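You operate a simulated robot arm through the tools that you are given. There is no shell and no other tool.

The job below is to be done with a simulated robot arm. You get a single attempt, and the scene is never put back.

JOB
Move the tone from the purple channel to the orange one and set a GOOD level.
Fine: purple fader down first, orange fader at the white line; set the level by the gain knob.

The check looks at the end state, three seconds after you hand in, the way a careful person would. Anything else that was tipped, shoved, dropped, spilled or broken makes it a failure.

ROBOT AND FRAMES
A 6-joint arm with a three-finger gripper, fixed in place. Base frame: the origin is at the foot of the arm, x ahead of it, y to its left, z up. Units: mm, rad, N and s.
Its first joint turns from -2.897 to 2.897 rad. Payload 4.89 kg.
The TCP is the grasp point between the finger pads, 30 mm short of the fingertips. In the tool frame z runs along the fingers and y along their closing line. The gripper opens to 164 mm. The gripper's body begins 125 mm behind the TCP.
Orientation is that of the tool frame in the base frame, as a unit quaternion [x, y, z, w]. With the fingers straight down and closing along the base's y, the tool's x points along the base's -x, its y along +y and its z along -z.

CONTROLS
- The arm moves only by the tool nudge_tool. Its argument "motion" is one flat list of numbers, 7 for each row, row after row: the shift along the tool's x, y, z in mm, then the turn, a rotation vector about the tool's x, y, z in rad, then the finger opening in mm, from 0 to 164. In form: [x, y, z, wx, wy, wz, claw, x, y, z, wx, wy, wz, claw, ...]. A call has 1 to 20 rows; each row shifts and turns the commanded pose from where the row before left it, along the tool's axes as they then stand. Each row takes 0.2 s and may step no farther than 50 mm and 0.15 rad from the row before; otherwise, or with a gripper value out of range, the whole call is refused. Where a pose cannot be reached the arm comes as near as it can. A force on the tool above 40 N (or 10 N above the force at the start of the call, whichever is more), or a blocked arm, ends the call early, and 0.2 s more pass. The fingers move at their own pace (about 108 mm/s each) and stop on an object; they squeeze with about 34 N. The grip force told is the motor's: it shows also when the fingers shut on nothing. Time passes only in rows, and 0.2 s behind the last, so rows that do not move let the fingers close. It gives the time, the measured TCP pose, the force on the tool (base axes), the opening and the grip force at its end, in the units of the frame above (readings bear some noise), with the torque about the TCP (base axes, N m) and any sound that the robot's microphone picked up.
- Cameras (640 x 400 px; columns grow to the right, rows downward): "scene" is fixed at [47.6, -501.4, 1324]; the picture's right is [0.80, -0.60, 0.00], its down [-0.18, -0.23, -0.96] and it looks along [0.58, 0.76, -0.29] (base axes); focal length 327 px, centre (320, 200). "wrist" rides on the gripper at [76, -2, -152] in the tool frame; the picture's right is [0.02, 1.00, 0.00], its down [-0.88, 0.02, -0.47] and it looks along [-0.47, 0.01, 0.88] (tool axes); focal length 247 px, centre (320, 200). There is no depth. A picture from a camera that has moved, and an enlarged one, comes with that camera's place and axes in the base frame and with its lens.
- get_image(camera): a new picture of that camera. No time passes.
- lift_body(by): slides the trunk up (or, below 0, down) by that many mm; the arm rides with it, the base frame stays. It gives what a move gives, with no picture.
- inspect(camera, box): a new picture of the part [left, top, right, bottom] of that camera's present view, enlarged. No time passes.
- sign_off(): hands the job in; it is judged then, once.

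Places have to be worked out from the pictures, the camera data and where the tool is seen. Open the gripper and draw the arm clear of the work before you hand the job in, unless the task says otherwise.

The tools are called after ">>>" as a command line: name --argument value ..., lists and objects as JSON in quotes. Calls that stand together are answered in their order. nudge_tool: Moves the arm, as the interface text tells. Its arguments: {"type":"object","properties":{"motion":{"type":"array","items":{"type":"number"}}},"required":["motion"]} The other tools are called the same way: lift_body (by) slides the trunk up or down; get_image (camera) takes a picture; inspect (camera, box) takes an enlarged picture of a part of a camera's view; sign_off () hands the job in.

At the start:

```text
t: 0.0
position: [663.7, 237.7, 1042.6]
orientation: [0.0, 1.0, 0.0, 0.0]
ft_force: [0.6, -0.9, 0.0]
wrist_torque: [0.0, -0.04, 0.03]
gripper_width: 164.1
gripper_force: 0.1
trunk travel left (down, up): [-175.0, 215.0]
```

scene: 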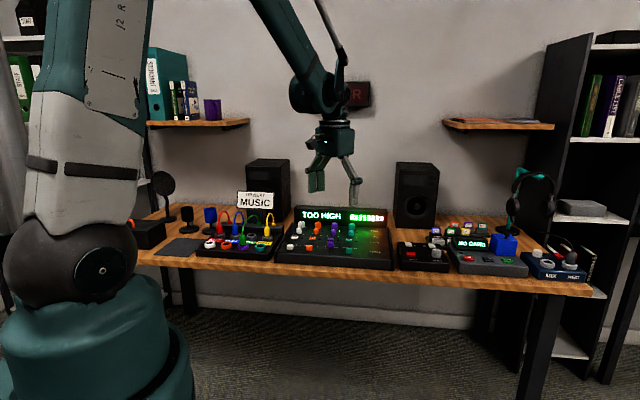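
wrist: 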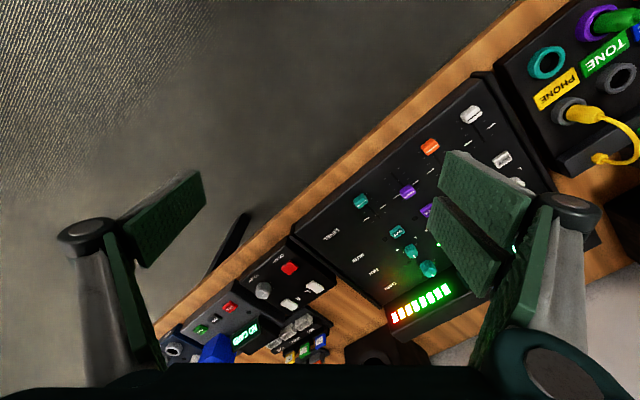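

I'll look closely at the mixer and patch panel in both cameras before moving anything.

>>> inspect --camera "scene" --box '[260, 190, 420, 290]'

>>> inspect --camera "scene" --box '[150, 180, 290, 268]'

>>> inspect --camera "wrist" --box '[300, 60, 620, 260]'

>>> inspect --camera "wrist" --box '[480, 0, 640, 100]'

>>> inspect --camera "wrist" --box '[140, 200, 460, 400]'

```text
4.00 times, centred on (340, 240) of scene
camera zoom: at [47.6, -501.4, 1324.0], right [0.8, -0.6, 0.0], down [-0.18, -0.23, -0.96], along [0.58, 0.76, -0.29], focal length 1307 px, centre (240, 40)
```

zoom: 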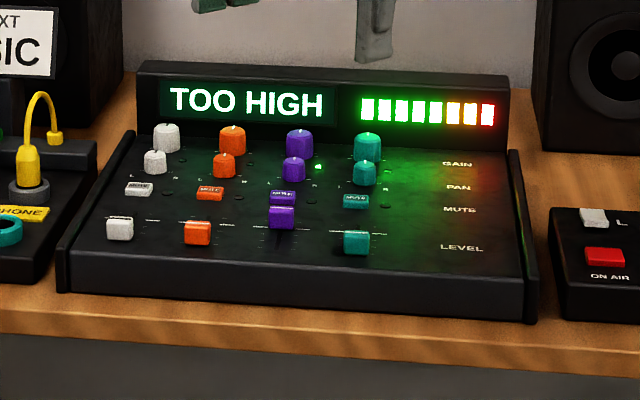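

```text
4.55 times, centred on (220, 224) of scene
camera zoom: at [47.6, -501.4, 1324.0], right [0.8, -0.6, 0.0], down [-0.18, -0.23, -0.96], along [0.58, 0.76, -0.29], focal length 1485 px, centre (774, 91)
```

zoom: 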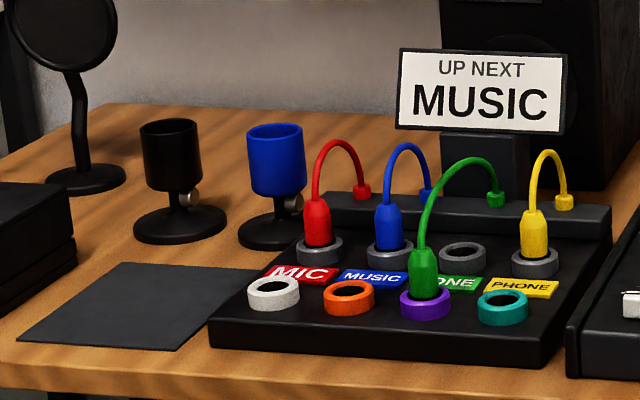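

```text
2.00 times, centred on (460, 160) of wrist
camera zoom: at [585.8, 237.4, 1195.0], right [-0.02, 1.0, 0.0], down [0.88, 0.02, 0.47], along [0.47, 0.01, -0.88], focal length 494 px, centre (40, 280)
```

zoom: 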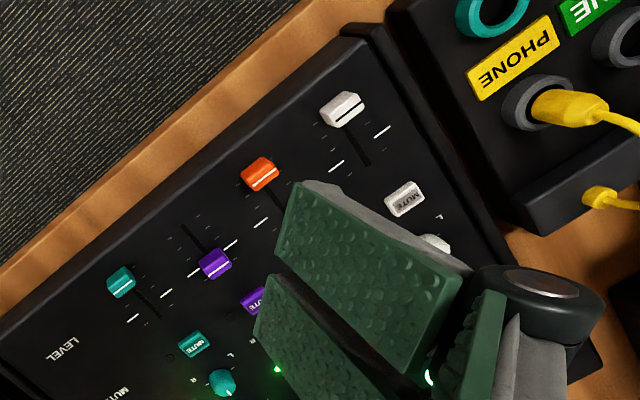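

```text
4.00 times, centred on (560, 50) of wrist
camera zoom: at [585.8, 237.4, 1195.0], right [-0.02, 1.0, 0.0], down [0.88, 0.02, 0.47], along [0.47, 0.01, -0.88], focal length 988 px, centre (-640, 800)
```

zoom: 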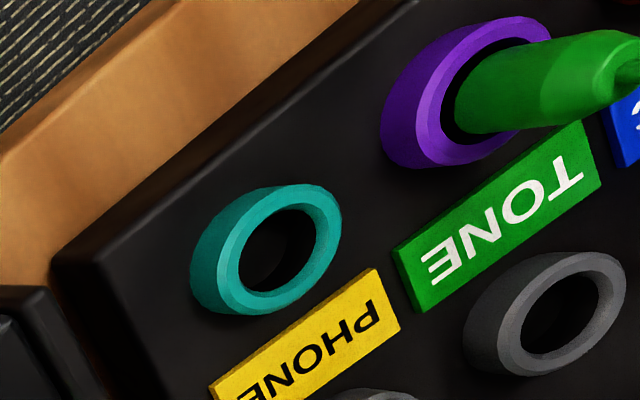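

```text
2.00 times, centred on (300, 300) of wrist
camera zoom: at [585.8, 237.4, 1195.0], right [-0.02, 1.0, 0.0], down [0.88, 0.02, 0.47], along [0.47, 0.01, -0.88], focal length 494 px, centre (360, 0)
```

zoom: 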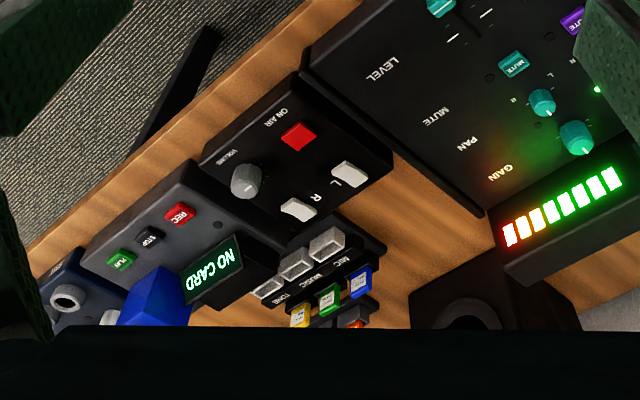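

The desk sits about 45° to the base, with faders at roughly (724–835, 455–347) and the green TONE plug in the purple jack near (526, 629, 797). I'll turn the tool 45° to line up with the desk and look at the mixer from above.

>>> nudge_tool --motion '[-12, 37.5, 0, 0, 0, 0, 164, -12, 37.5, 0, 0, 0, 0, 164, -12, 37.5, 0, 0, 0, 0, 164, 0, 0, 0, 0, 0, -0.1309, 164, 0, 0, 0, 0, 0, -0.1309, 164, 0, 0, 0, 0, 0, -0.1309, 164, 0, 0, 0, 0, 0, -0.1309, 164, 0, 0, 0, 0, 0, -0.1309, 164, 0, 0, 0, 0, 0, -0.1309, 164, 0, 0, 0, 0, 0, 0, 164]'

>>> get_image --camera "wrist"

>>> get_image --camera "scene"

```text
t: 2.2
position: [698.7, 351.4, 1042.3]
orientation: [-0.383, 0.924, 0.0, 0.0]
ft_force: [0.4, 0.3, 0.6]
wrist_torque: [-0.04, 0.01, 0.01]
gripper_width: 164.0
gripper_force: 0.0
trunk travel left (down, up): [-175.0, 215.0]
```

```text
taken
camera wrist: at [645.5, 296.4, 1194.9], right [-0.72, 0.69, 0.0], down [0.61, 0.64, 0.47], along [0.33, 0.34, -0.88], focal length 247 px, centre (320, 200)
```

wrist: 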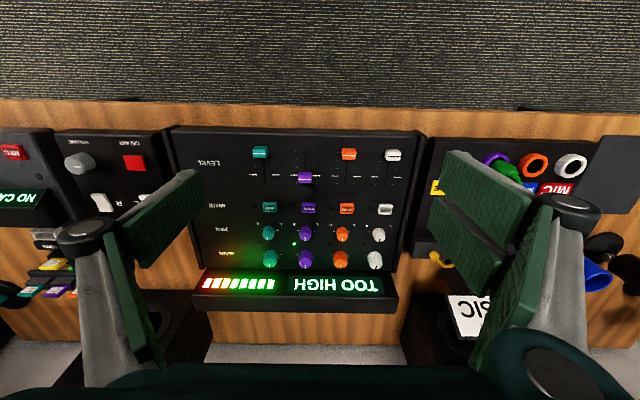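

```text
taken
```

scene: 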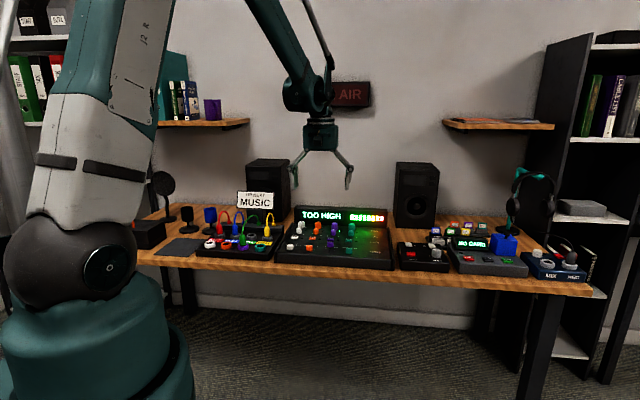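

Excellent alignment: the mixer is square in view. I'll enlarge it.

>>> inspect --camera "wrist" --box '[220, 130, 420, 255]'

>>> inspect --camera "wrist" --box '[180, 180, 420, 330]'

>>> inspect --camera "wrist" --box '[420, 130, 640, 268]'

```text
3.20 times, centred on (320, 192) of wrist
camera zoom: at [645.5, 296.4, 1194.9], right [-0.72, 0.69, 0.0], down [0.61, 0.64, 0.47], along [0.33, 0.34, -0.88], focal length 790 px, centre (320, 224)
```

zoom: 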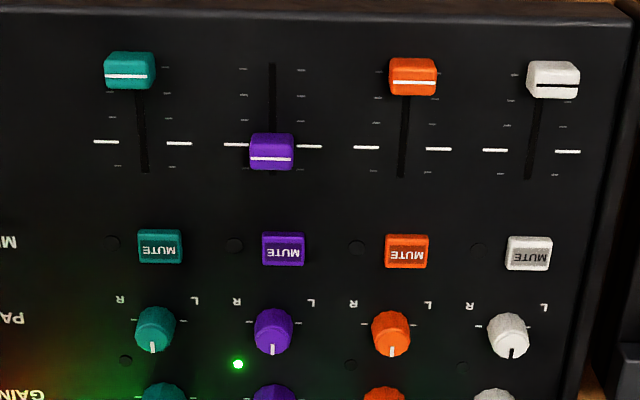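

```text
2.67 times, centred on (300, 255) of wrist
camera zoom: at [645.5, 296.4, 1194.9], right [-0.72, 0.69, 0.0], down [0.61, 0.64, 0.47], along [0.33, 0.34, -0.88], focal length 659 px, centre (373, 53)
```

zoom: 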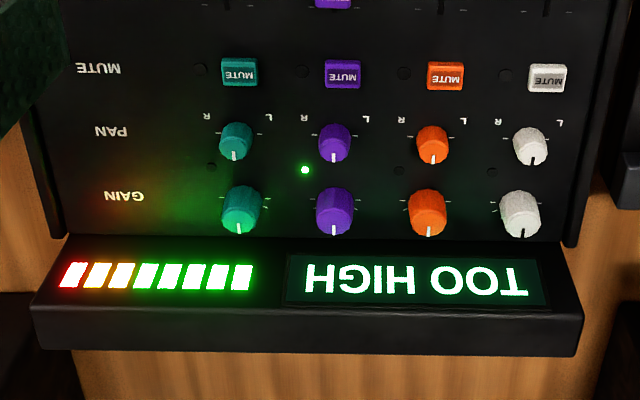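

```text
2.90 times, centred on (530, 199) of wrist
camera zoom: at [645.5, 296.4, 1194.9], right [-0.72, 0.69, 0.0], down [0.61, 0.64, 0.47], along [0.33, 0.34, -0.88], focal length 716 px, centre (-289, 203)
```

zoom: 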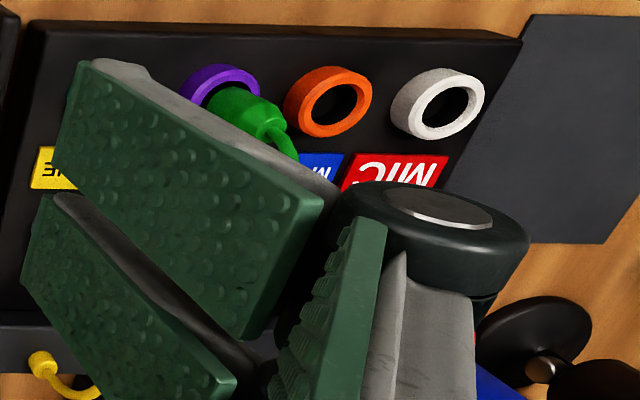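

Mixer is aligned with the tool. I'll take a second, lower view over the purple channel so I can triangulate heights.

>>> nudge_tool --motion '[-10, -9, 43, 0, 0, 0, 164, -10, -9, 43, 0, 0, 0, 164, -10, -9, 44, 0, 0, 0, 164, 0, 0, 0, 0, 0, 0, 164, 0, 0, 0, 0, 0, 0, 164]'

>>> get_image --camera "wrist"

>>> inspect --camera "wrist" --box '[180, 60, 436, 220]'

>>> inspect --camera "wrist" --box '[180, 180, 436, 340]'

```text
t: 3.4
position: [739.7, 354.1, 912.1]
orientation: [-0.383, 0.924, 0.0, 0.001]
ft_force: [0.1, 0.4, -0.3]
wrist_torque: [-0.05, 0.08, -0.03]
gripper_width: 164.0
gripper_force: 0.1
trunk travel left (down, up): [-175.0, 215.0]
```

```text
taken
camera wrist: at [687.0, 298.7, 1063.2], right [-0.72, 0.69, 0.0], down [0.61, 0.64, 0.47], along [0.33, 0.34, -0.88], focal length 247 px, centre (320, 200)
```

wrist: 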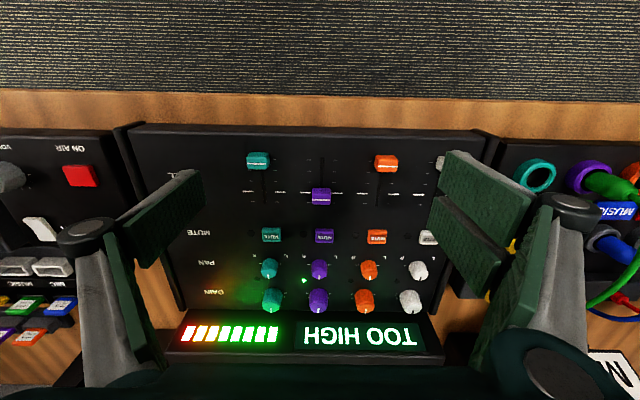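

```text
2.50 times, centred on (308, 140) of wrist
camera zoom: at [687.0, 298.7, 1063.2], right [-0.72, 0.69, 0.0], down [0.61, 0.64, 0.47], along [0.33, 0.34, -0.88], focal length 617 px, centre (350, 350)
```

zoom: 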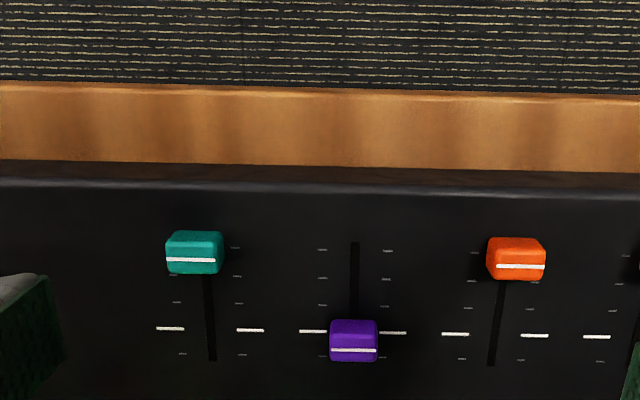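

```text
2.50 times, centred on (308, 260) of wrist
camera zoom: at [687.0, 298.7, 1063.2], right [-0.72, 0.69, 0.0], down [0.61, 0.64, 0.47], along [0.33, 0.34, -0.88], focal length 617 px, centre (350, 50)
```

zoom: 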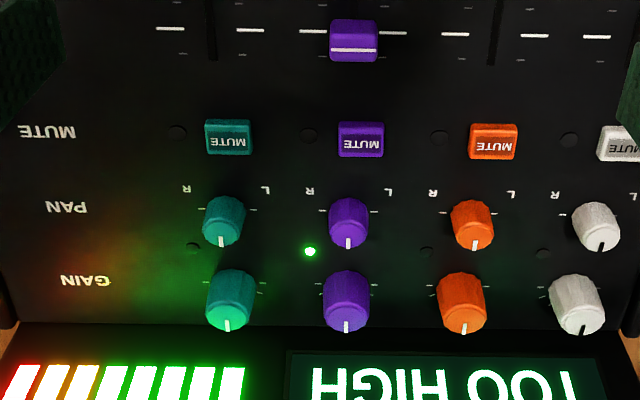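

Depth from these two views is poorly conditioned, so I'll step sideways one channel (76 mm) for a proper stereo baseline.

>>> nudge_tool --motion '[0, 38, 0, 0, 0, 0, 164, 0, 38, 0, 0, 0, 0, 164, 0, 0, 0, 0, 0, 0, 164, 0, 0, 0, 0, 0, 0, 164]'

>>> get_image --camera "wrist"

>>> inspect --camera "wrist" --box '[180, 60, 436, 220]'

>>> inspect --camera "wrist" --box '[180, 180, 436, 340]'

```text
t: 4.4
position: [686.1, 407.8, 911.7]
orientation: [-0.383, 0.924, 0.0, 0.0]
ft_force: [0.1, -0.5, 0.6]
wrist_torque: [-0.09, 0.02, 0.02]
gripper_width: 164.1
gripper_force: 0.1
trunk travel left (down, up): [-175.0, 215.0]
```

```text
taken
camera wrist: at [631.9, 352.4, 1063.9], right [-0.72, 0.69, 0.0], down [0.61, 0.64, 0.47], along [0.33, 0.34, -0.88], focal length 247 px, centre (320, 200)
```

wrist: 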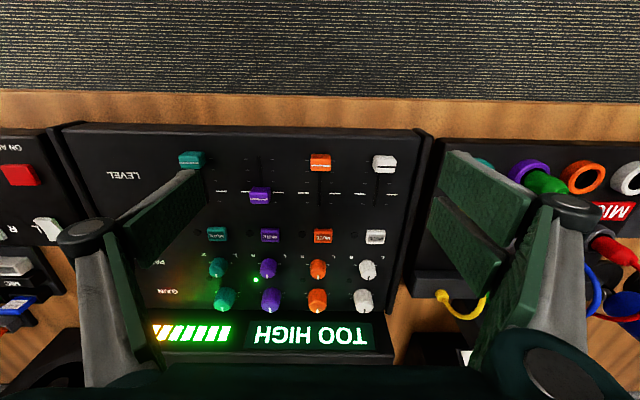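

```text
2.50 times, centred on (308, 140) of wrist
camera zoom: at [631.9, 352.4, 1063.9], right [-0.72, 0.69, 0.0], down [0.61, 0.64, 0.47], along [0.33, 0.34, -0.88], focal length 617 px, centre (350, 350)
```

zoom: 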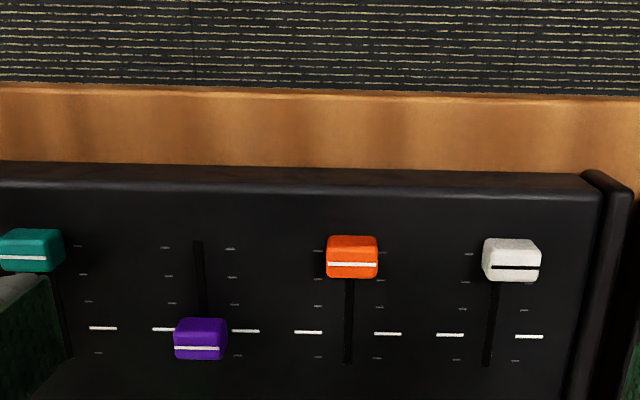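

```text
2.50 times, centred on (308, 260) of wrist
camera zoom: at [631.9, 352.4, 1063.9], right [-0.72, 0.69, 0.0], down [0.61, 0.64, 0.47], along [0.33, 0.34, -0.88], focal length 617 px, centre (350, 50)
```

zoom: 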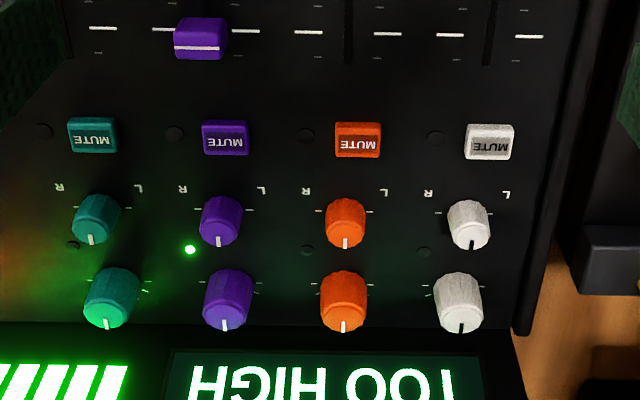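

Stereo gives: cap tops z≈798, panel z≈779, purple cap at U≈838 (along the desk depth) and V≈-270, "down" position U≈793; white lines at U≈838. I'll close the fingers and hover just behind the purple cap, then check.

>>> nudge_tool --motion '[-33, -25, 0, 0, 0, 0, 100, -33, -25, 0, 0, 0, 0, 30, -31, -24, 20, 0, 0, 0, 0, 0, 0, 30, 0, 0, 0, 0, 0, 0, 20, 0, 0, 0, 0, 0, 0, 0, 0, 0, 0, 0]'

>>> get_image --camera "wrist"

>>> inspect --camera "scene" --box '[260, 150, 420, 290]'

```text
t: 5.8
position: [807.6, 423.7, 842.5]
orientation: [-0.382, 0.924, 0.0, 0.001]
ft_force: [0.4, 1.1, 0.1]
wrist_torque: [-0.01, 0.08, 0.0]
gripper_width: 0.0
gripper_force: 34.0
trunk travel left (down, up): [-175.0, 215.0]
```

```text
taken
camera wrist: at [753.6, 368.4, 994.4], right [-0.72, 0.69, 0.0], down [0.61, 0.64, 0.47], along [0.33, 0.34, -0.88], focal length 247 px, centre (320, 200)
```

wrist: 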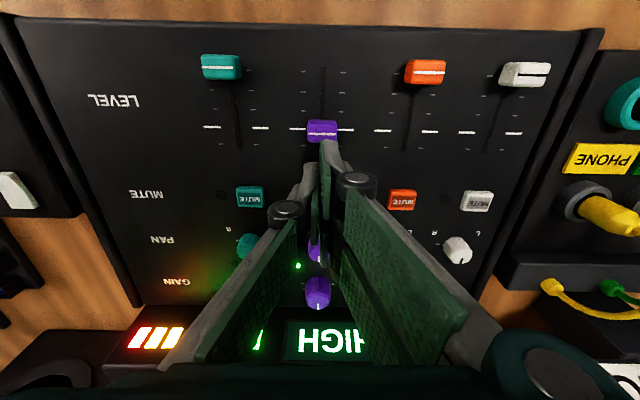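

```text
2.86 times, centred on (340, 220) of scene
camera zoom: at [47.6, -501.4, 1324.0], right [0.8, -0.6, 0.0], down [-0.18, -0.23, -0.96], along [0.58, 0.76, -0.29], focal length 934 px, centre (263, 143)
```

zoom: 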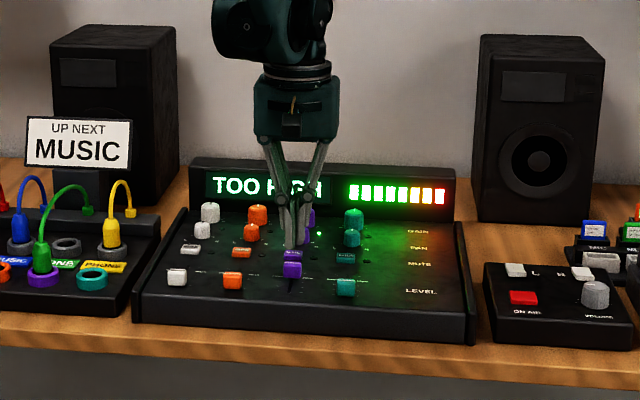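

Fingertips sit about 12 mm behind the purple cap, centred within a couple of mm. Descend to ~6 mm above the panel, then push the cap toward the front.

>>> nudge_tool --motion '[0, 1, 13, 0, 0, 0, 0, 0, 0, 13, 0, 0, 0, 0, 0, 0, 0, 0, 0, 0, 0]'

>>> inspect --camera "wrist" --box '[200, 40, 440, 190]'

>>> inspect --camera "scene" --box '[280, 190, 400, 265]'

```text
t: 6.4
position: [805.0, 425.7, 824.1]
orientation: [-0.383, 0.924, -0.001, 0.001]
ft_force: [-0.8, 2.8, 29.2]
wrist_torque: [-0.33, 0.59, -0.18]
gripper_width: 0.0
gripper_force: 34.1
trunk travel left (down, up): [-175.0, 215.0]
stopped in row 3: the force on the tool passed its limit at 55 N (the readings are from after the stop); the commanded pose is now the measured one
```

```text
2.67 times, centred on (320, 115) of wrist
camera zoom: at [752.1, 369.1, 975.1], right [-0.72, 0.69, 0.0], down [0.61, 0.64, 0.47], along [0.33, 0.34, -0.88], focal length 659 px, centre (320, 427)
```

zoom: 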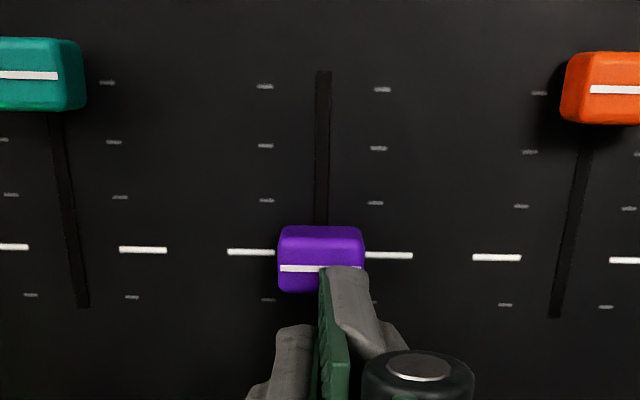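

```text
5.33 times, centred on (340, 228) of scene
camera zoom: at [47.6, -501.4, 1324.0], right [0.8, -0.6, 0.0], down [-0.18, -0.23, -0.96], along [0.58, 0.76, -0.29], focal length 1743 px, centre (213, 53)
```

zoom: 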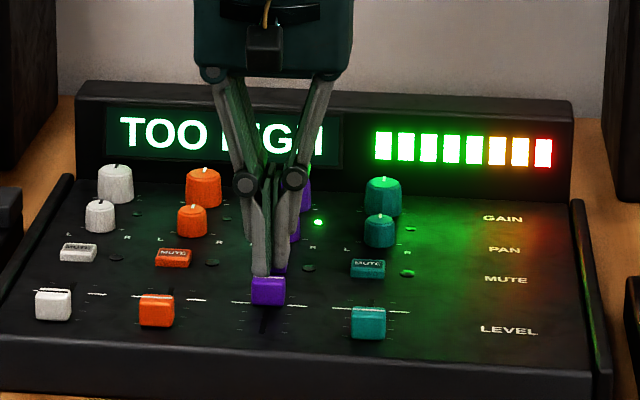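

Contact came sooner than expected (tips at z≈794), possibly on the cap's rear edge. I'll lift clear and check that nothing changed.

>>> nudge_tool --motion '[0, 0, -20, 0, 0, 0, 0, 0, 0, -20, 0, 0, 0, 0, 0, 0, 0, 0, 0, 0, 0]'

>>> get_image --camera "wrist"

>>> inspect --camera "scene" --box '[280, 190, 400, 265]'

>>> inspect --camera "wrist" --box '[200, 80, 440, 230]'

```text
t: 7.2
position: [806.4, 424.4, 860.9]
orientation: [-0.383, 0.924, 0.0, -0.002]
ft_force: [-0.6, -0.4, -0.5]
wrist_torque: [0.02, -0.05, -0.01]
gripper_width: 0.0
gripper_force: 33.8
trunk travel left (down, up): [-175.0, 215.0]
```

```text
taken
camera wrist: at [752.6, 369.1, 1013.0], right [-0.72, 0.69, 0.0], down [0.61, 0.64, 0.47], along [0.33, 0.34, -0.88], focal length 247 px, centre (320, 200)
```

wrist: 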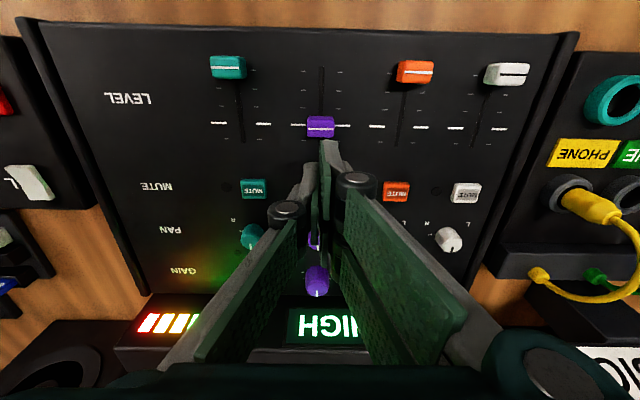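

```text
5.33 times, centred on (340, 228) of scene
camera zoom: at [47.6, -501.4, 1324.0], right [0.8, -0.6, 0.0], down [-0.18, -0.23, -0.96], along [0.58, 0.76, -0.29], focal length 1743 px, centre (213, 53)
```

zoom: 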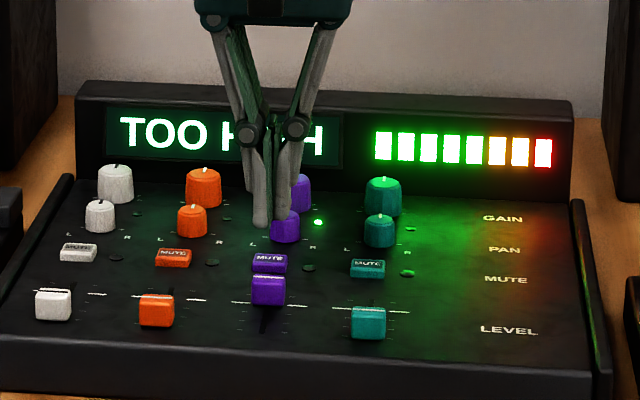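

```text
2.67 times, centred on (320, 155) of wrist
camera zoom: at [752.6, 369.1, 1013.0], right [-0.72, 0.69, 0.0], down [0.61, 0.64, 0.47], along [0.33, 0.34, -0.88], focal length 659 px, centre (320, 320)
```

zoom: 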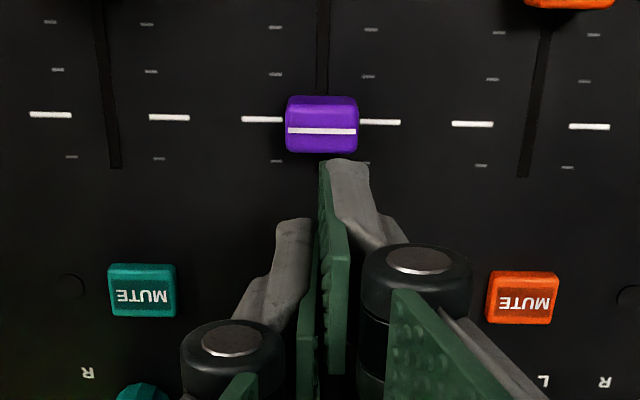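

The purple cap and display are unchanged. The two fingers look uneven in the views, so I'll enlarge the fingertips and the LED row.

>>> inspect --camera "scene" --box '[312, 200, 360, 230]'

>>> inspect --camera "scene" --box '[320, 225, 376, 260]'

>>> inspect --camera "wrist" --box '[260, 110, 380, 185]'

```text
13.33 times, centred on (336, 215) of scene
camera zoom: at [47.6, -501.4, 1324.0], right [0.8, -0.6, 0.0], down [-0.18, -0.23, -0.96], along [0.58, 0.76, -0.29], focal length 4357 px, centre (107, 0)
```

zoom: 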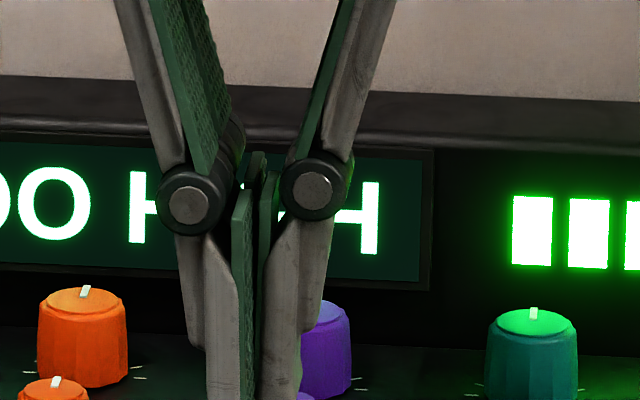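

```text
11.43 times, centred on (348, 242) of scene
camera zoom: at [47.6, -501.4, 1324.0], right [0.8, -0.6, 0.0], down [-0.18, -0.23, -0.96], along [0.58, 0.76, -0.29], focal length 3734 px, centre (0, -286)
```

zoom: 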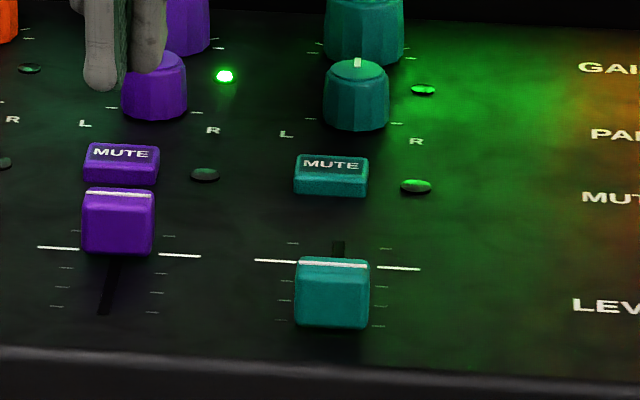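

```text
5.33 times, centred on (320, 148) of wrist
camera zoom: at [752.6, 369.1, 1013.0], right [-0.72, 0.69, 0.0], down [0.61, 0.64, 0.47], along [0.33, 0.34, -0.88], focal length 1317 px, centre (320, 480)
```

zoom: 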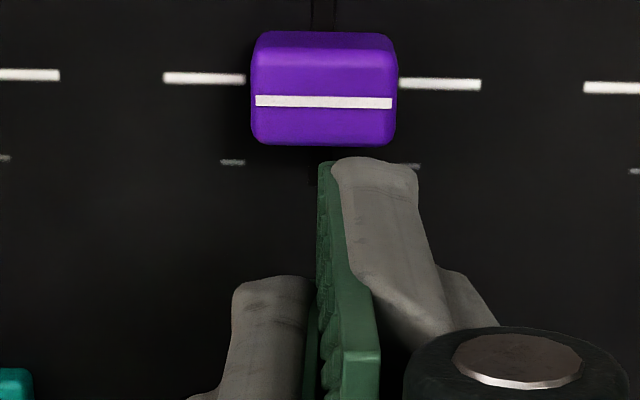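

Confirmed nothing else changed; the fingers are staggered about 17 mm (the left-hand one reaches further forward), and that one landed on the cap. Gripping the cap sideways suits this better, so I'll open to 60 mm and centre over the purple cap with that offset.

>>> nudge_tool --motion '[12, 0, 0, 0, 0, 0, 40, 12, 0, 0, 0, 0, 0, 60, 0, 0, 0, 0, 0, 0, 60, 0, 0, 0, 0, 0, 0, 60]'

>>> get_image --camera "wrist"

>>> inspect --camera "wrist" --box '[220, 90, 420, 215]'

>>> inspect --camera "scene" --box '[300, 200, 380, 250]'

```text
t: 8.2
position: [788.4, 406.9, 861.3]
orientation: [-0.383, 0.924, -0.001, 0.0]
ft_force: [0.6, 0.7, -0.3]
wrist_torque: [0.01, 0.0, -0.01]
gripper_width: 59.8
gripper_force: 0.0
trunk travel left (down, up): [-175.0, 215.0]
```

```text
taken
camera wrist: at [735.5, 352.3, 1012.7], right [-0.72, 0.69, 0.0], down [0.61, 0.64, 0.47], along [0.33, 0.34, -0.88], focal length 247 px, centre (320, 200)
```

wrist: 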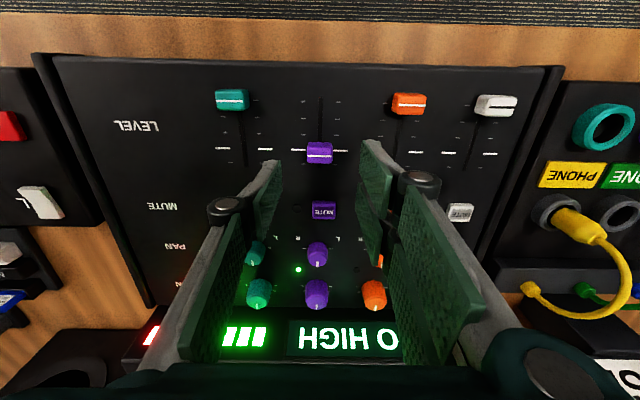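

```text
3.20 times, centred on (320, 152) of wrist
camera zoom: at [735.5, 352.3, 1012.7], right [-0.72, 0.69, 0.0], down [0.61, 0.64, 0.47], along [0.33, 0.34, -0.88], focal length 790 px, centre (320, 352)
```

zoom: 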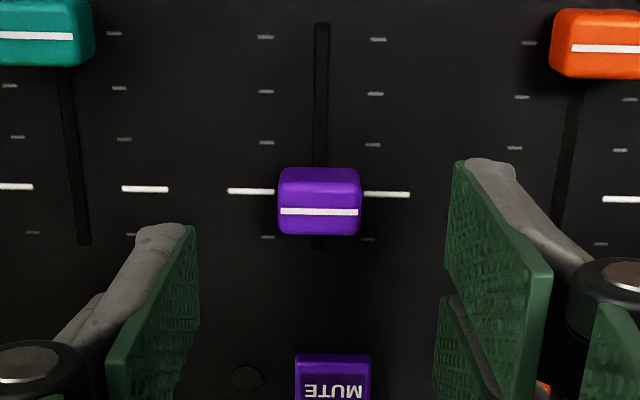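

```text
8.00 times, centred on (340, 225) of scene
camera zoom: at [47.6, -501.4, 1324.0], right [0.8, -0.6, 0.0], down [-0.18, -0.23, -0.96], along [0.58, 0.76, -0.29], focal length 2614 px, centre (160, 0)
```

zoom: 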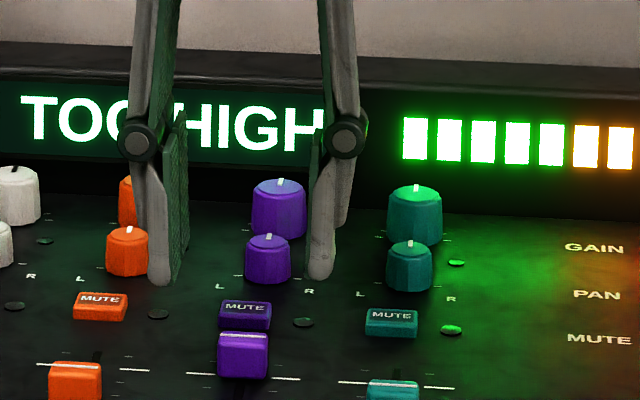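

The pads' overlap is centred on the purple cap within ~2 mm. Descend to grip height and check.

>>> nudge_tool --motion '[0, 0, 16, 0, 0, 0, 60, 0, 0, 14, 0, 0, 0, 60, 0, 0, 12, 0, 0, 0, 60, 0, 0, 0, 0, 0, 0, 60]'

>>> get_image --camera "wrist"

>>> inspect --camera "scene" --box '[300, 205, 380, 255]'

```text
t: 9.2
position: [788.0, 408.5, 819.7]
orientation: [-0.383, 0.924, 0.0, 0.0]
ft_force: [-0.4, 0.2, 0.4]
wrist_torque: [0.0, 0.01, 0.01]
gripper_width: 60.2
gripper_force: 0.0
trunk travel left (down, up): [-175.0, 215.0]
```

```text
taken
camera wrist: at [735.8, 352.7, 970.8], right [-0.72, 0.69, 0.0], down [0.61, 0.64, 0.47], along [0.33, 0.34, -0.88], focal length 247 px, centre (320, 200)
```

wrist: 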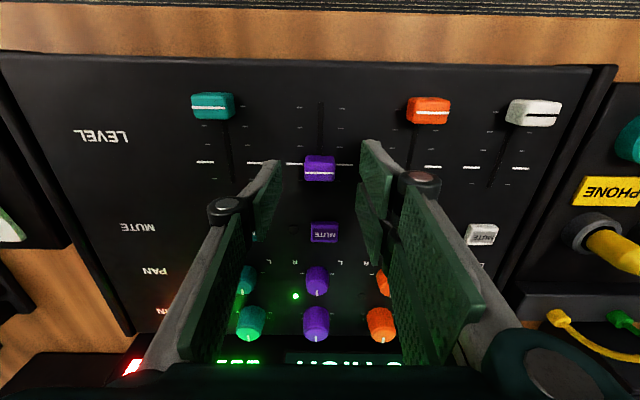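

```text
8.00 times, centred on (340, 230) of scene
camera zoom: at [47.6, -501.4, 1324.0], right [0.8, -0.6, 0.0], down [-0.18, -0.23, -0.96], along [0.58, 0.76, -0.29], focal length 2614 px, centre (160, -40)
```

zoom: 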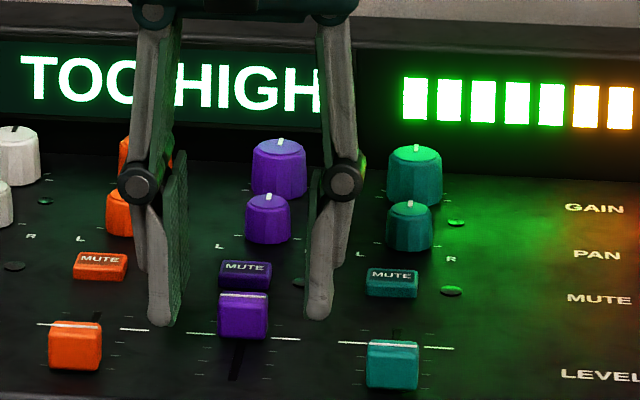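

Free descent, tips at ≈790. I'll go 3 mm lower and close on the cap.

>>> nudge_tool --motion '[0, 0, 3, 0, 0, 0, 60, 0, 0, 0, 0, 0, 0, 45, 0, 0, 0, 0, 0, 0, 35, 0, 0, 0, 0, 0, 0, 28, 0, 0, 0, 0, 0, 0, 20, 0, 0, 0, 0, 0, 0, 16, 0, 0, 0, 0, 0, 0, 16]'

>>> get_image --camera "wrist"

```text
t: 10.8
position: [789.4, 408.8, 815.8]
orientation: [-0.383, 0.924, 0.0, 0.0]
ft_force: [1.8, -1.7, -0.8]
wrist_torque: [-0.02, -0.14, -0.14]
gripper_width: 23.8
gripper_force: 44.8
trunk travel left (down, up): [-175.0, 215.0]
```

```text
taken
camera wrist: at [736.1, 352.5, 967.9], right [-0.72, 0.69, 0.0], down [0.61, 0.64, 0.47], along [0.33, 0.34, -0.88], focal length 247 px, centre (320, 200)
```

wrist: 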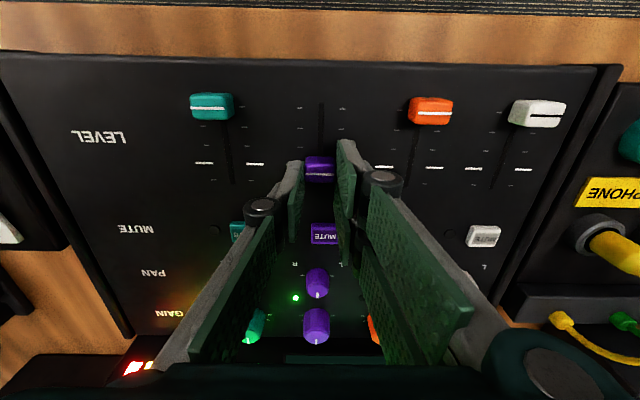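

Cap gripped (23.8 mm, almost no side force). Slide it toward the front 45 mm in small steps.

>>> nudge_tool --motion '[5, 0, 0, 0, 0, 0, 16, 5, 0, 0, 0, 0, 0, 16, 5, 0, 0, 0, 0, 0, 16, 5, 0, 0, 0, 0, 0, 16, 5, 0, 0, 0, 0, 0, 16, 5, 0, 0, 0, 0, 0, 16, 5, 0, 0, 0, 0, 0, 16, 5, 0, 0, 0, 0, 0, 16, 4, 0, 0, 0, 0, 0, 16, 0, 0, 0, 0, 0, 0, 16]'

>>> get_image --camera "wrist"

>>> inspect --camera "scene" --box '[260, 190, 420, 290]'

```text
t: 13.0
position: [758.3, 375.4, 815.6]
orientation: [-0.382, 0.924, 0.0, 0.0]
ft_force: [-3.6, -1.0, -6.4]
wrist_torque: [0.38, -0.28, -0.18]
gripper_width: 23.9
gripper_force: 44.4
trunk travel left (down, up): [-175.0, 215.0]
```

```text
taken
camera wrist: at [704.9, 321.2, 968.0], right [-0.72, 0.69, 0.0], down [0.61, 0.64, 0.47], along [0.33, 0.34, -0.88], focal length 247 px, centre (320, 200)
```

wrist: 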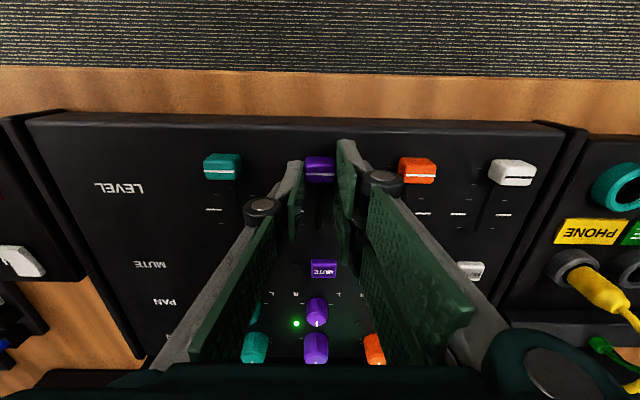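

```text
4.00 times, centred on (340, 240) of scene
camera zoom: at [47.6, -501.4, 1324.0], right [0.8, -0.6, 0.0], down [-0.18, -0.23, -0.96], along [0.58, 0.76, -0.29], focal length 1307 px, centre (240, 40)
```

zoom: 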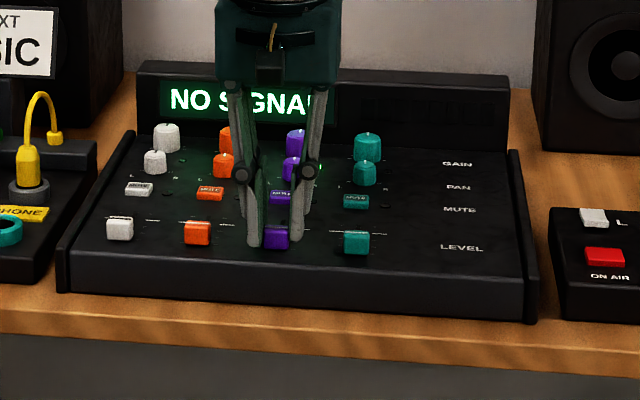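

Display now reads NO SIGNAL and the purple cap is level with the others. A last 1.5 mm to seat it, then release and rise.

>>> nudge_tool --motion '[1.5, 0, 0, 0, 0, 0, 16, 0, 0, 0, 0, 0, 0, 16, 0, 0, 0, 0, 0, 0, 40, 0, 0, 0, 0, 0, 0, 60, 0, 0, -20, 0, 0, 0, 60, 0, 0, -40, 0, 0, 0, 60, 0, 0, -40, 0, 0, 0, 60, 0, 0, 0, 0, 0, 0, 60]'

>>> inspect --camera "wrist" --box '[160, 80, 480, 280]'

>>> inspect --camera "scene" --box '[260, 190, 420, 290]'

```text
t: 14.8
position: [757.5, 374.2, 917.3]
orientation: [-0.382, 0.924, 0.0, 0.0]
ft_force: [0.3, -0.1, 0.2]
wrist_torque: [0.03, -0.03, 0.0]
gripper_width: 60.0
gripper_force: 0.0
trunk travel left (down, up): [-175.0, 215.0]
```

```text
2.00 times, centred on (320, 180) of wrist
camera zoom: at [703.7, 319.9, 1068.9], right [-0.72, 0.69, 0.0], down [0.61, 0.64, 0.47], along [0.33, 0.34, -0.88], focal length 494 px, centre (320, 240)
```

zoom: 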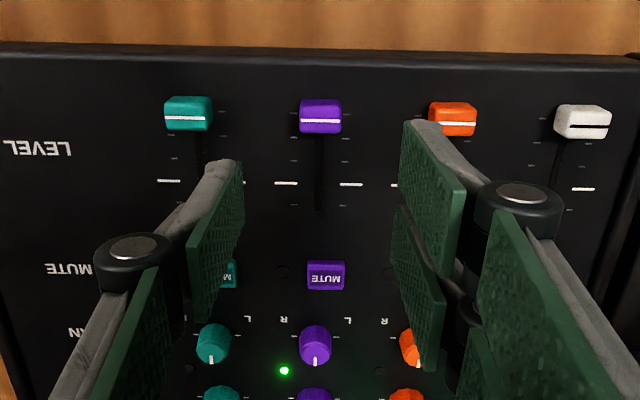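

```text
4.00 times, centred on (340, 240) of scene
camera zoom: at [47.6, -501.4, 1324.0], right [0.8, -0.6, 0.0], down [-0.18, -0.23, -0.96], along [0.58, 0.76, -0.29], focal length 1307 px, centre (240, 40)
```

zoom: 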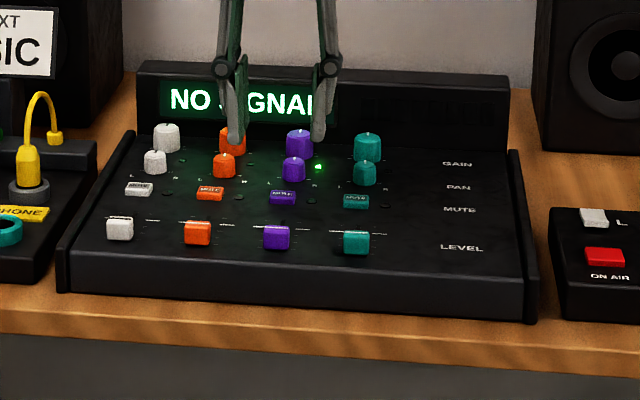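

Purple is fully down. Now I'll rise and move over the patch panel to look at the green TONE plug and the orange jack.

>>> nudge_tool --motion '[0, 0, -45, 0, 0, 0, 100, 0, 0, -45, 0, 0, 0, 164, 10, 40, 0, 0, 0, 0, 164, 10, 40, 0, 0, 0, 0, 164, 10, 40, 0, 0, 0, 0, 164, 10, 40, 0, 0, 0, 0, 164, 10, 40, 0, 0, 0, 0, 164, 10, 40, 0, 0, 0, 0, 164, 10, 40, 0, 0, 0, 0, 164, 10, 40, 0, 0, 0, 0, 164, 0, 0, 0, 0, 0, 0, 164, 0, 0, 0, 0, 0, 0, 164]'

>>> get_image --camera "wrist"

>>> inspect --camera "wrist" --box '[200, 100, 440, 250]'

>>> inspect --camera "scene" --box '[180, 170, 300, 270]'

```text
t: 17.4
position: [473.3, 545.3, 1006.8]
orientation: [-0.382, 0.924, 0.0, 0.0]
ft_force: [-0.3, 0.5, -0.1]
wrist_torque: [0.0, -0.04, -0.04]
gripper_width: 164.2
gripper_force: 0.0
trunk travel left (down, up): [-175.0, 215.0]
```

```text
taken
camera wrist: at [421.2, 490.8, 1158.2], right [-0.72, 0.69, 0.0], down [0.61, 0.64, 0.47], along [0.33, 0.34, -0.88], focal length 247 px, centre (320, 200)
```

wrist: 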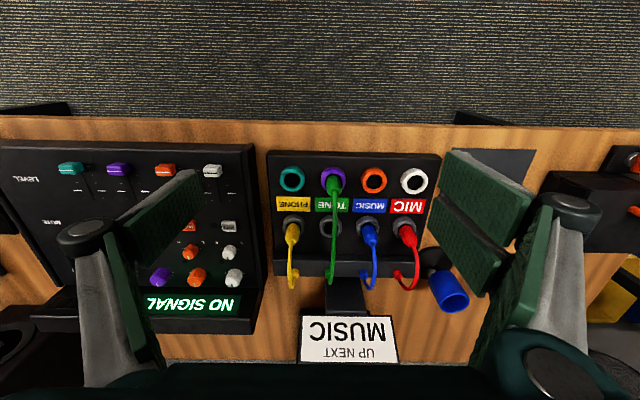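

```text
2.67 times, centred on (320, 175) of wrist
camera zoom: at [421.2, 490.8, 1158.2], right [-0.72, 0.69, 0.0], down [0.61, 0.64, 0.47], along [0.33, 0.34, -0.88], focal length 659 px, centre (320, 267)
```

zoom: 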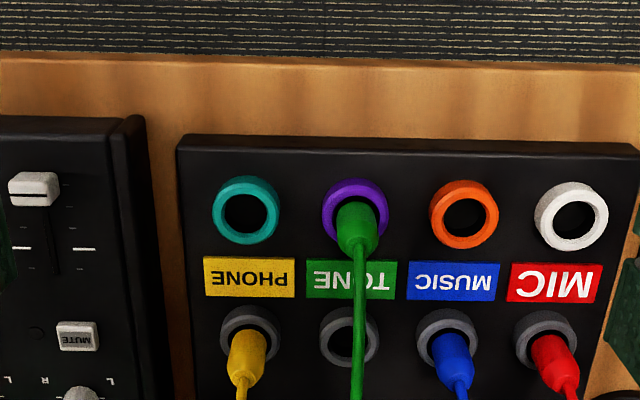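

```text
4.00 times, centred on (240, 220) of scene
camera zoom: at [47.6, -501.4, 1324.0], right [0.8, -0.6, 0.0], down [-0.18, -0.23, -0.96], along [0.58, 0.76, -0.29], focal length 1307 px, centre (640, 120)
```

zoom: 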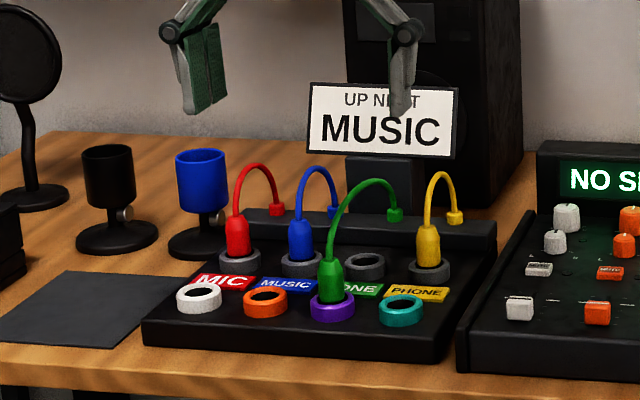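

The panel: jack spacing ≈69 mm, purple jack ≈(U 807, V 75), orange ≈(U 810, V 144). I'll drop lower and take two views 60 mm apart for accurate positions.

>>> nudge_tool --motion '[0, 10, 40, 0, 0, 0, 164, 0, 10, 37, 0, 0, 0, 164, 0, 5, 0, 0, 0, 0, 164, 0, 0, 0, 0, 0, 0, 164]'

>>> inspect --camera "wrist" --box '[200, 110, 440, 260]'

>>> nudge_tool --motion '[0, 30, 0, 0, 0, 0, 164, 0, 30, 0, 0, 0, 0, 164, 0, 0, 0, 0, 0, 0, 164, 0, 0, 0, 0, 0, 0, 164]'

>>> inspect --camera "wrist" --box '[200, 110, 440, 260]'

```text
t: 18.4
position: [456.3, 562.7, 928.9]
orientation: [-0.382, 0.924, 0.0, 0.0]
ft_force: [0.3, 0.4, 0.2]
wrist_torque: [-0.03, 0.09, 0.0]
gripper_width: 163.9
gripper_force: 0.0
trunk travel left (down, up): [-175.0, 215.0]
```

```text
2.67 times, centred on (320, 185) of wrist
camera zoom: at [403.4, 507.9, 1081.1], right [-0.72, 0.69, 0.0], down [0.61, 0.64, 0.47], along [0.33, 0.34, -0.88], focal length 659 px, centre (320, 240)
```

zoom: 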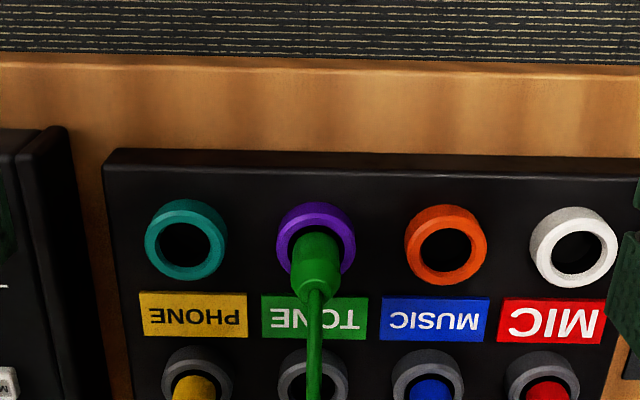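

```text
t: 19.4
position: [414.5, 605.7, 930.8]
orientation: [-0.383, 0.924, 0.001, 0.001]
ft_force: [-0.3, 0.0, 0.3]
wrist_torque: [-0.02, -0.03, 0.01]
gripper_width: 164.0
gripper_force: 0.1
trunk travel left (down, up): [-175.0, 215.0]
```

```text
2.67 times, centred on (320, 185) of wrist
camera zoom: at [360.6, 551.2, 1082.2], right [-0.72, 0.69, 0.0], down [0.61, 0.64, 0.47], along [0.33, 0.34, -0.88], focal length 659 px, centre (320, 240)
```

zoom: 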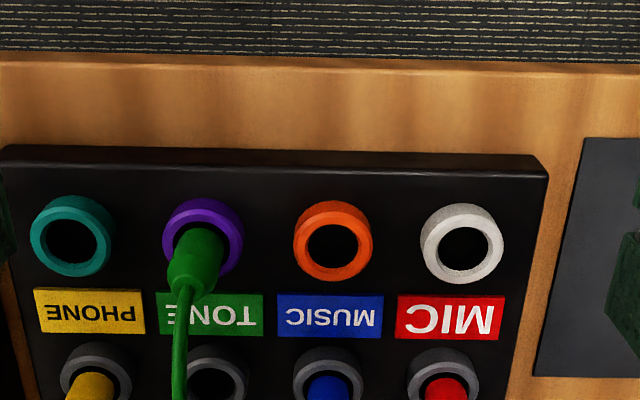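

Stereo result: ring tops z≈778, orange jack at (U 811, V 144), purple jack/plug at (U 811, V 75), plug body ≈26 mm thick up to z≈815. I'll move above the plug with the stagger offset and the fingers 60 mm open.

>>> nudge_tool --motion '[0, -20, -20, 0, 0, 0, 120, -33, -20, 0, 0, 0, 0, 60, -33, -20.5, 0, 0, 0, 0, 60, -32, 0, 0, 0, 0, 0, 60, 0, 0, 0, 0, 0, 0, 60, 0, 0, 0, 0, 0, 0, 60]'

>>> get_image --camera "wrist"

>>> inspect --camera "scene" --box '[180, 170, 300, 270]'

```text
t: 20.8
position: [525.8, 630.5, 949.7]
orientation: [-0.383, 0.924, 0.0, 0.0]
ft_force: [-0.8, -1.0, 0.1]
wrist_torque: [-0.03, 0.1, -0.01]
gripper_width: 60.1
gripper_force: 0.1
trunk travel left (down, up): [-175.0, 215.0]
```

```text
taken
camera wrist: at [472.9, 577.0, 1101.7], right [-0.72, 0.69, 0.0], down [0.61, 0.64, 0.47], along [0.33, 0.34, -0.88], focal length 247 px, centre (320, 200)
```

wrist: 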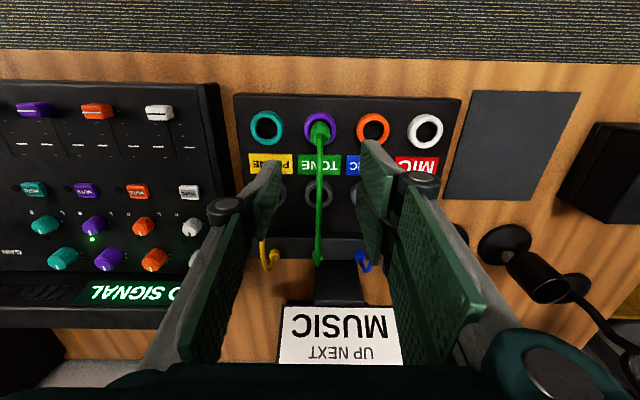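

```text
4.00 times, centred on (240, 220) of scene
camera zoom: at [47.6, -501.4, 1324.0], right [0.8, -0.6, 0.0], down [-0.18, -0.23, -0.96], along [0.58, 0.76, -0.29], focal length 1307 px, centre (640, 120)
```

zoom: 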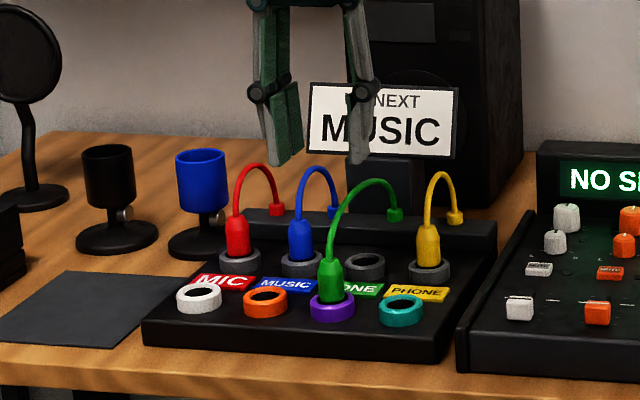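

Straddling the cable correctly. Descend in stages to z≈850 and check alignment with the plug.

>>> nudge_tool --motion '[-1, 0, 35, 0, 0, 0, 60, 0, 0, 35, 0, 0, 0, 60, 0, 0, 30, 0, 0, 0, 60, 0, 0, 0, 0, 0, 0, 60]'

>>> inspect --camera "wrist" --box '[200, 80, 440, 230]'

>>> inspect --camera "scene" --box '[200, 190, 296, 250]'

```text
t: 21.8
position: [528.3, 631.4, 849.2]
orientation: [-0.383, 0.924, 0.0, -0.001]
ft_force: [0.7, -0.2, -0.1]
wrist_torque: [-0.04, 0.06, 0.02]
gripper_width: 60.2
gripper_force: 0.0
trunk travel left (down, up): [-175.0, 215.0]
```

```text
2.67 times, centred on (320, 155) of wrist
camera zoom: at [474.2, 577.4, 1001.3], right [-0.72, 0.69, 0.0], down [0.61, 0.64, 0.47], along [0.33, 0.34, -0.88], focal length 659 px, centre (320, 320)
```

zoom: 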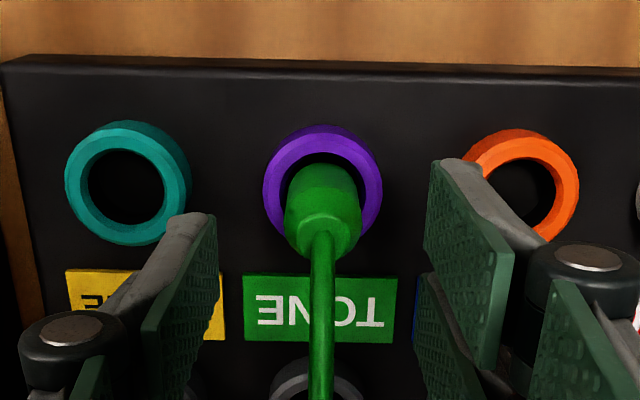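

```text
6.67 times, centred on (248, 220) of scene
camera zoom: at [47.6, -501.4, 1324.0], right [0.8, -0.6, 0.0], down [-0.18, -0.23, -0.96], along [0.58, 0.76, -0.29], focal length 2178 px, centre (800, 67)
```

zoom: 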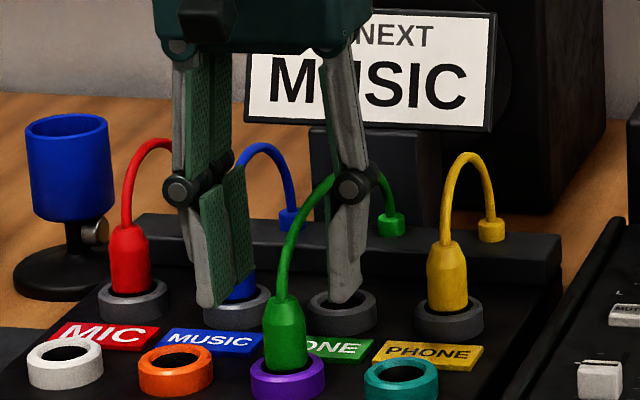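

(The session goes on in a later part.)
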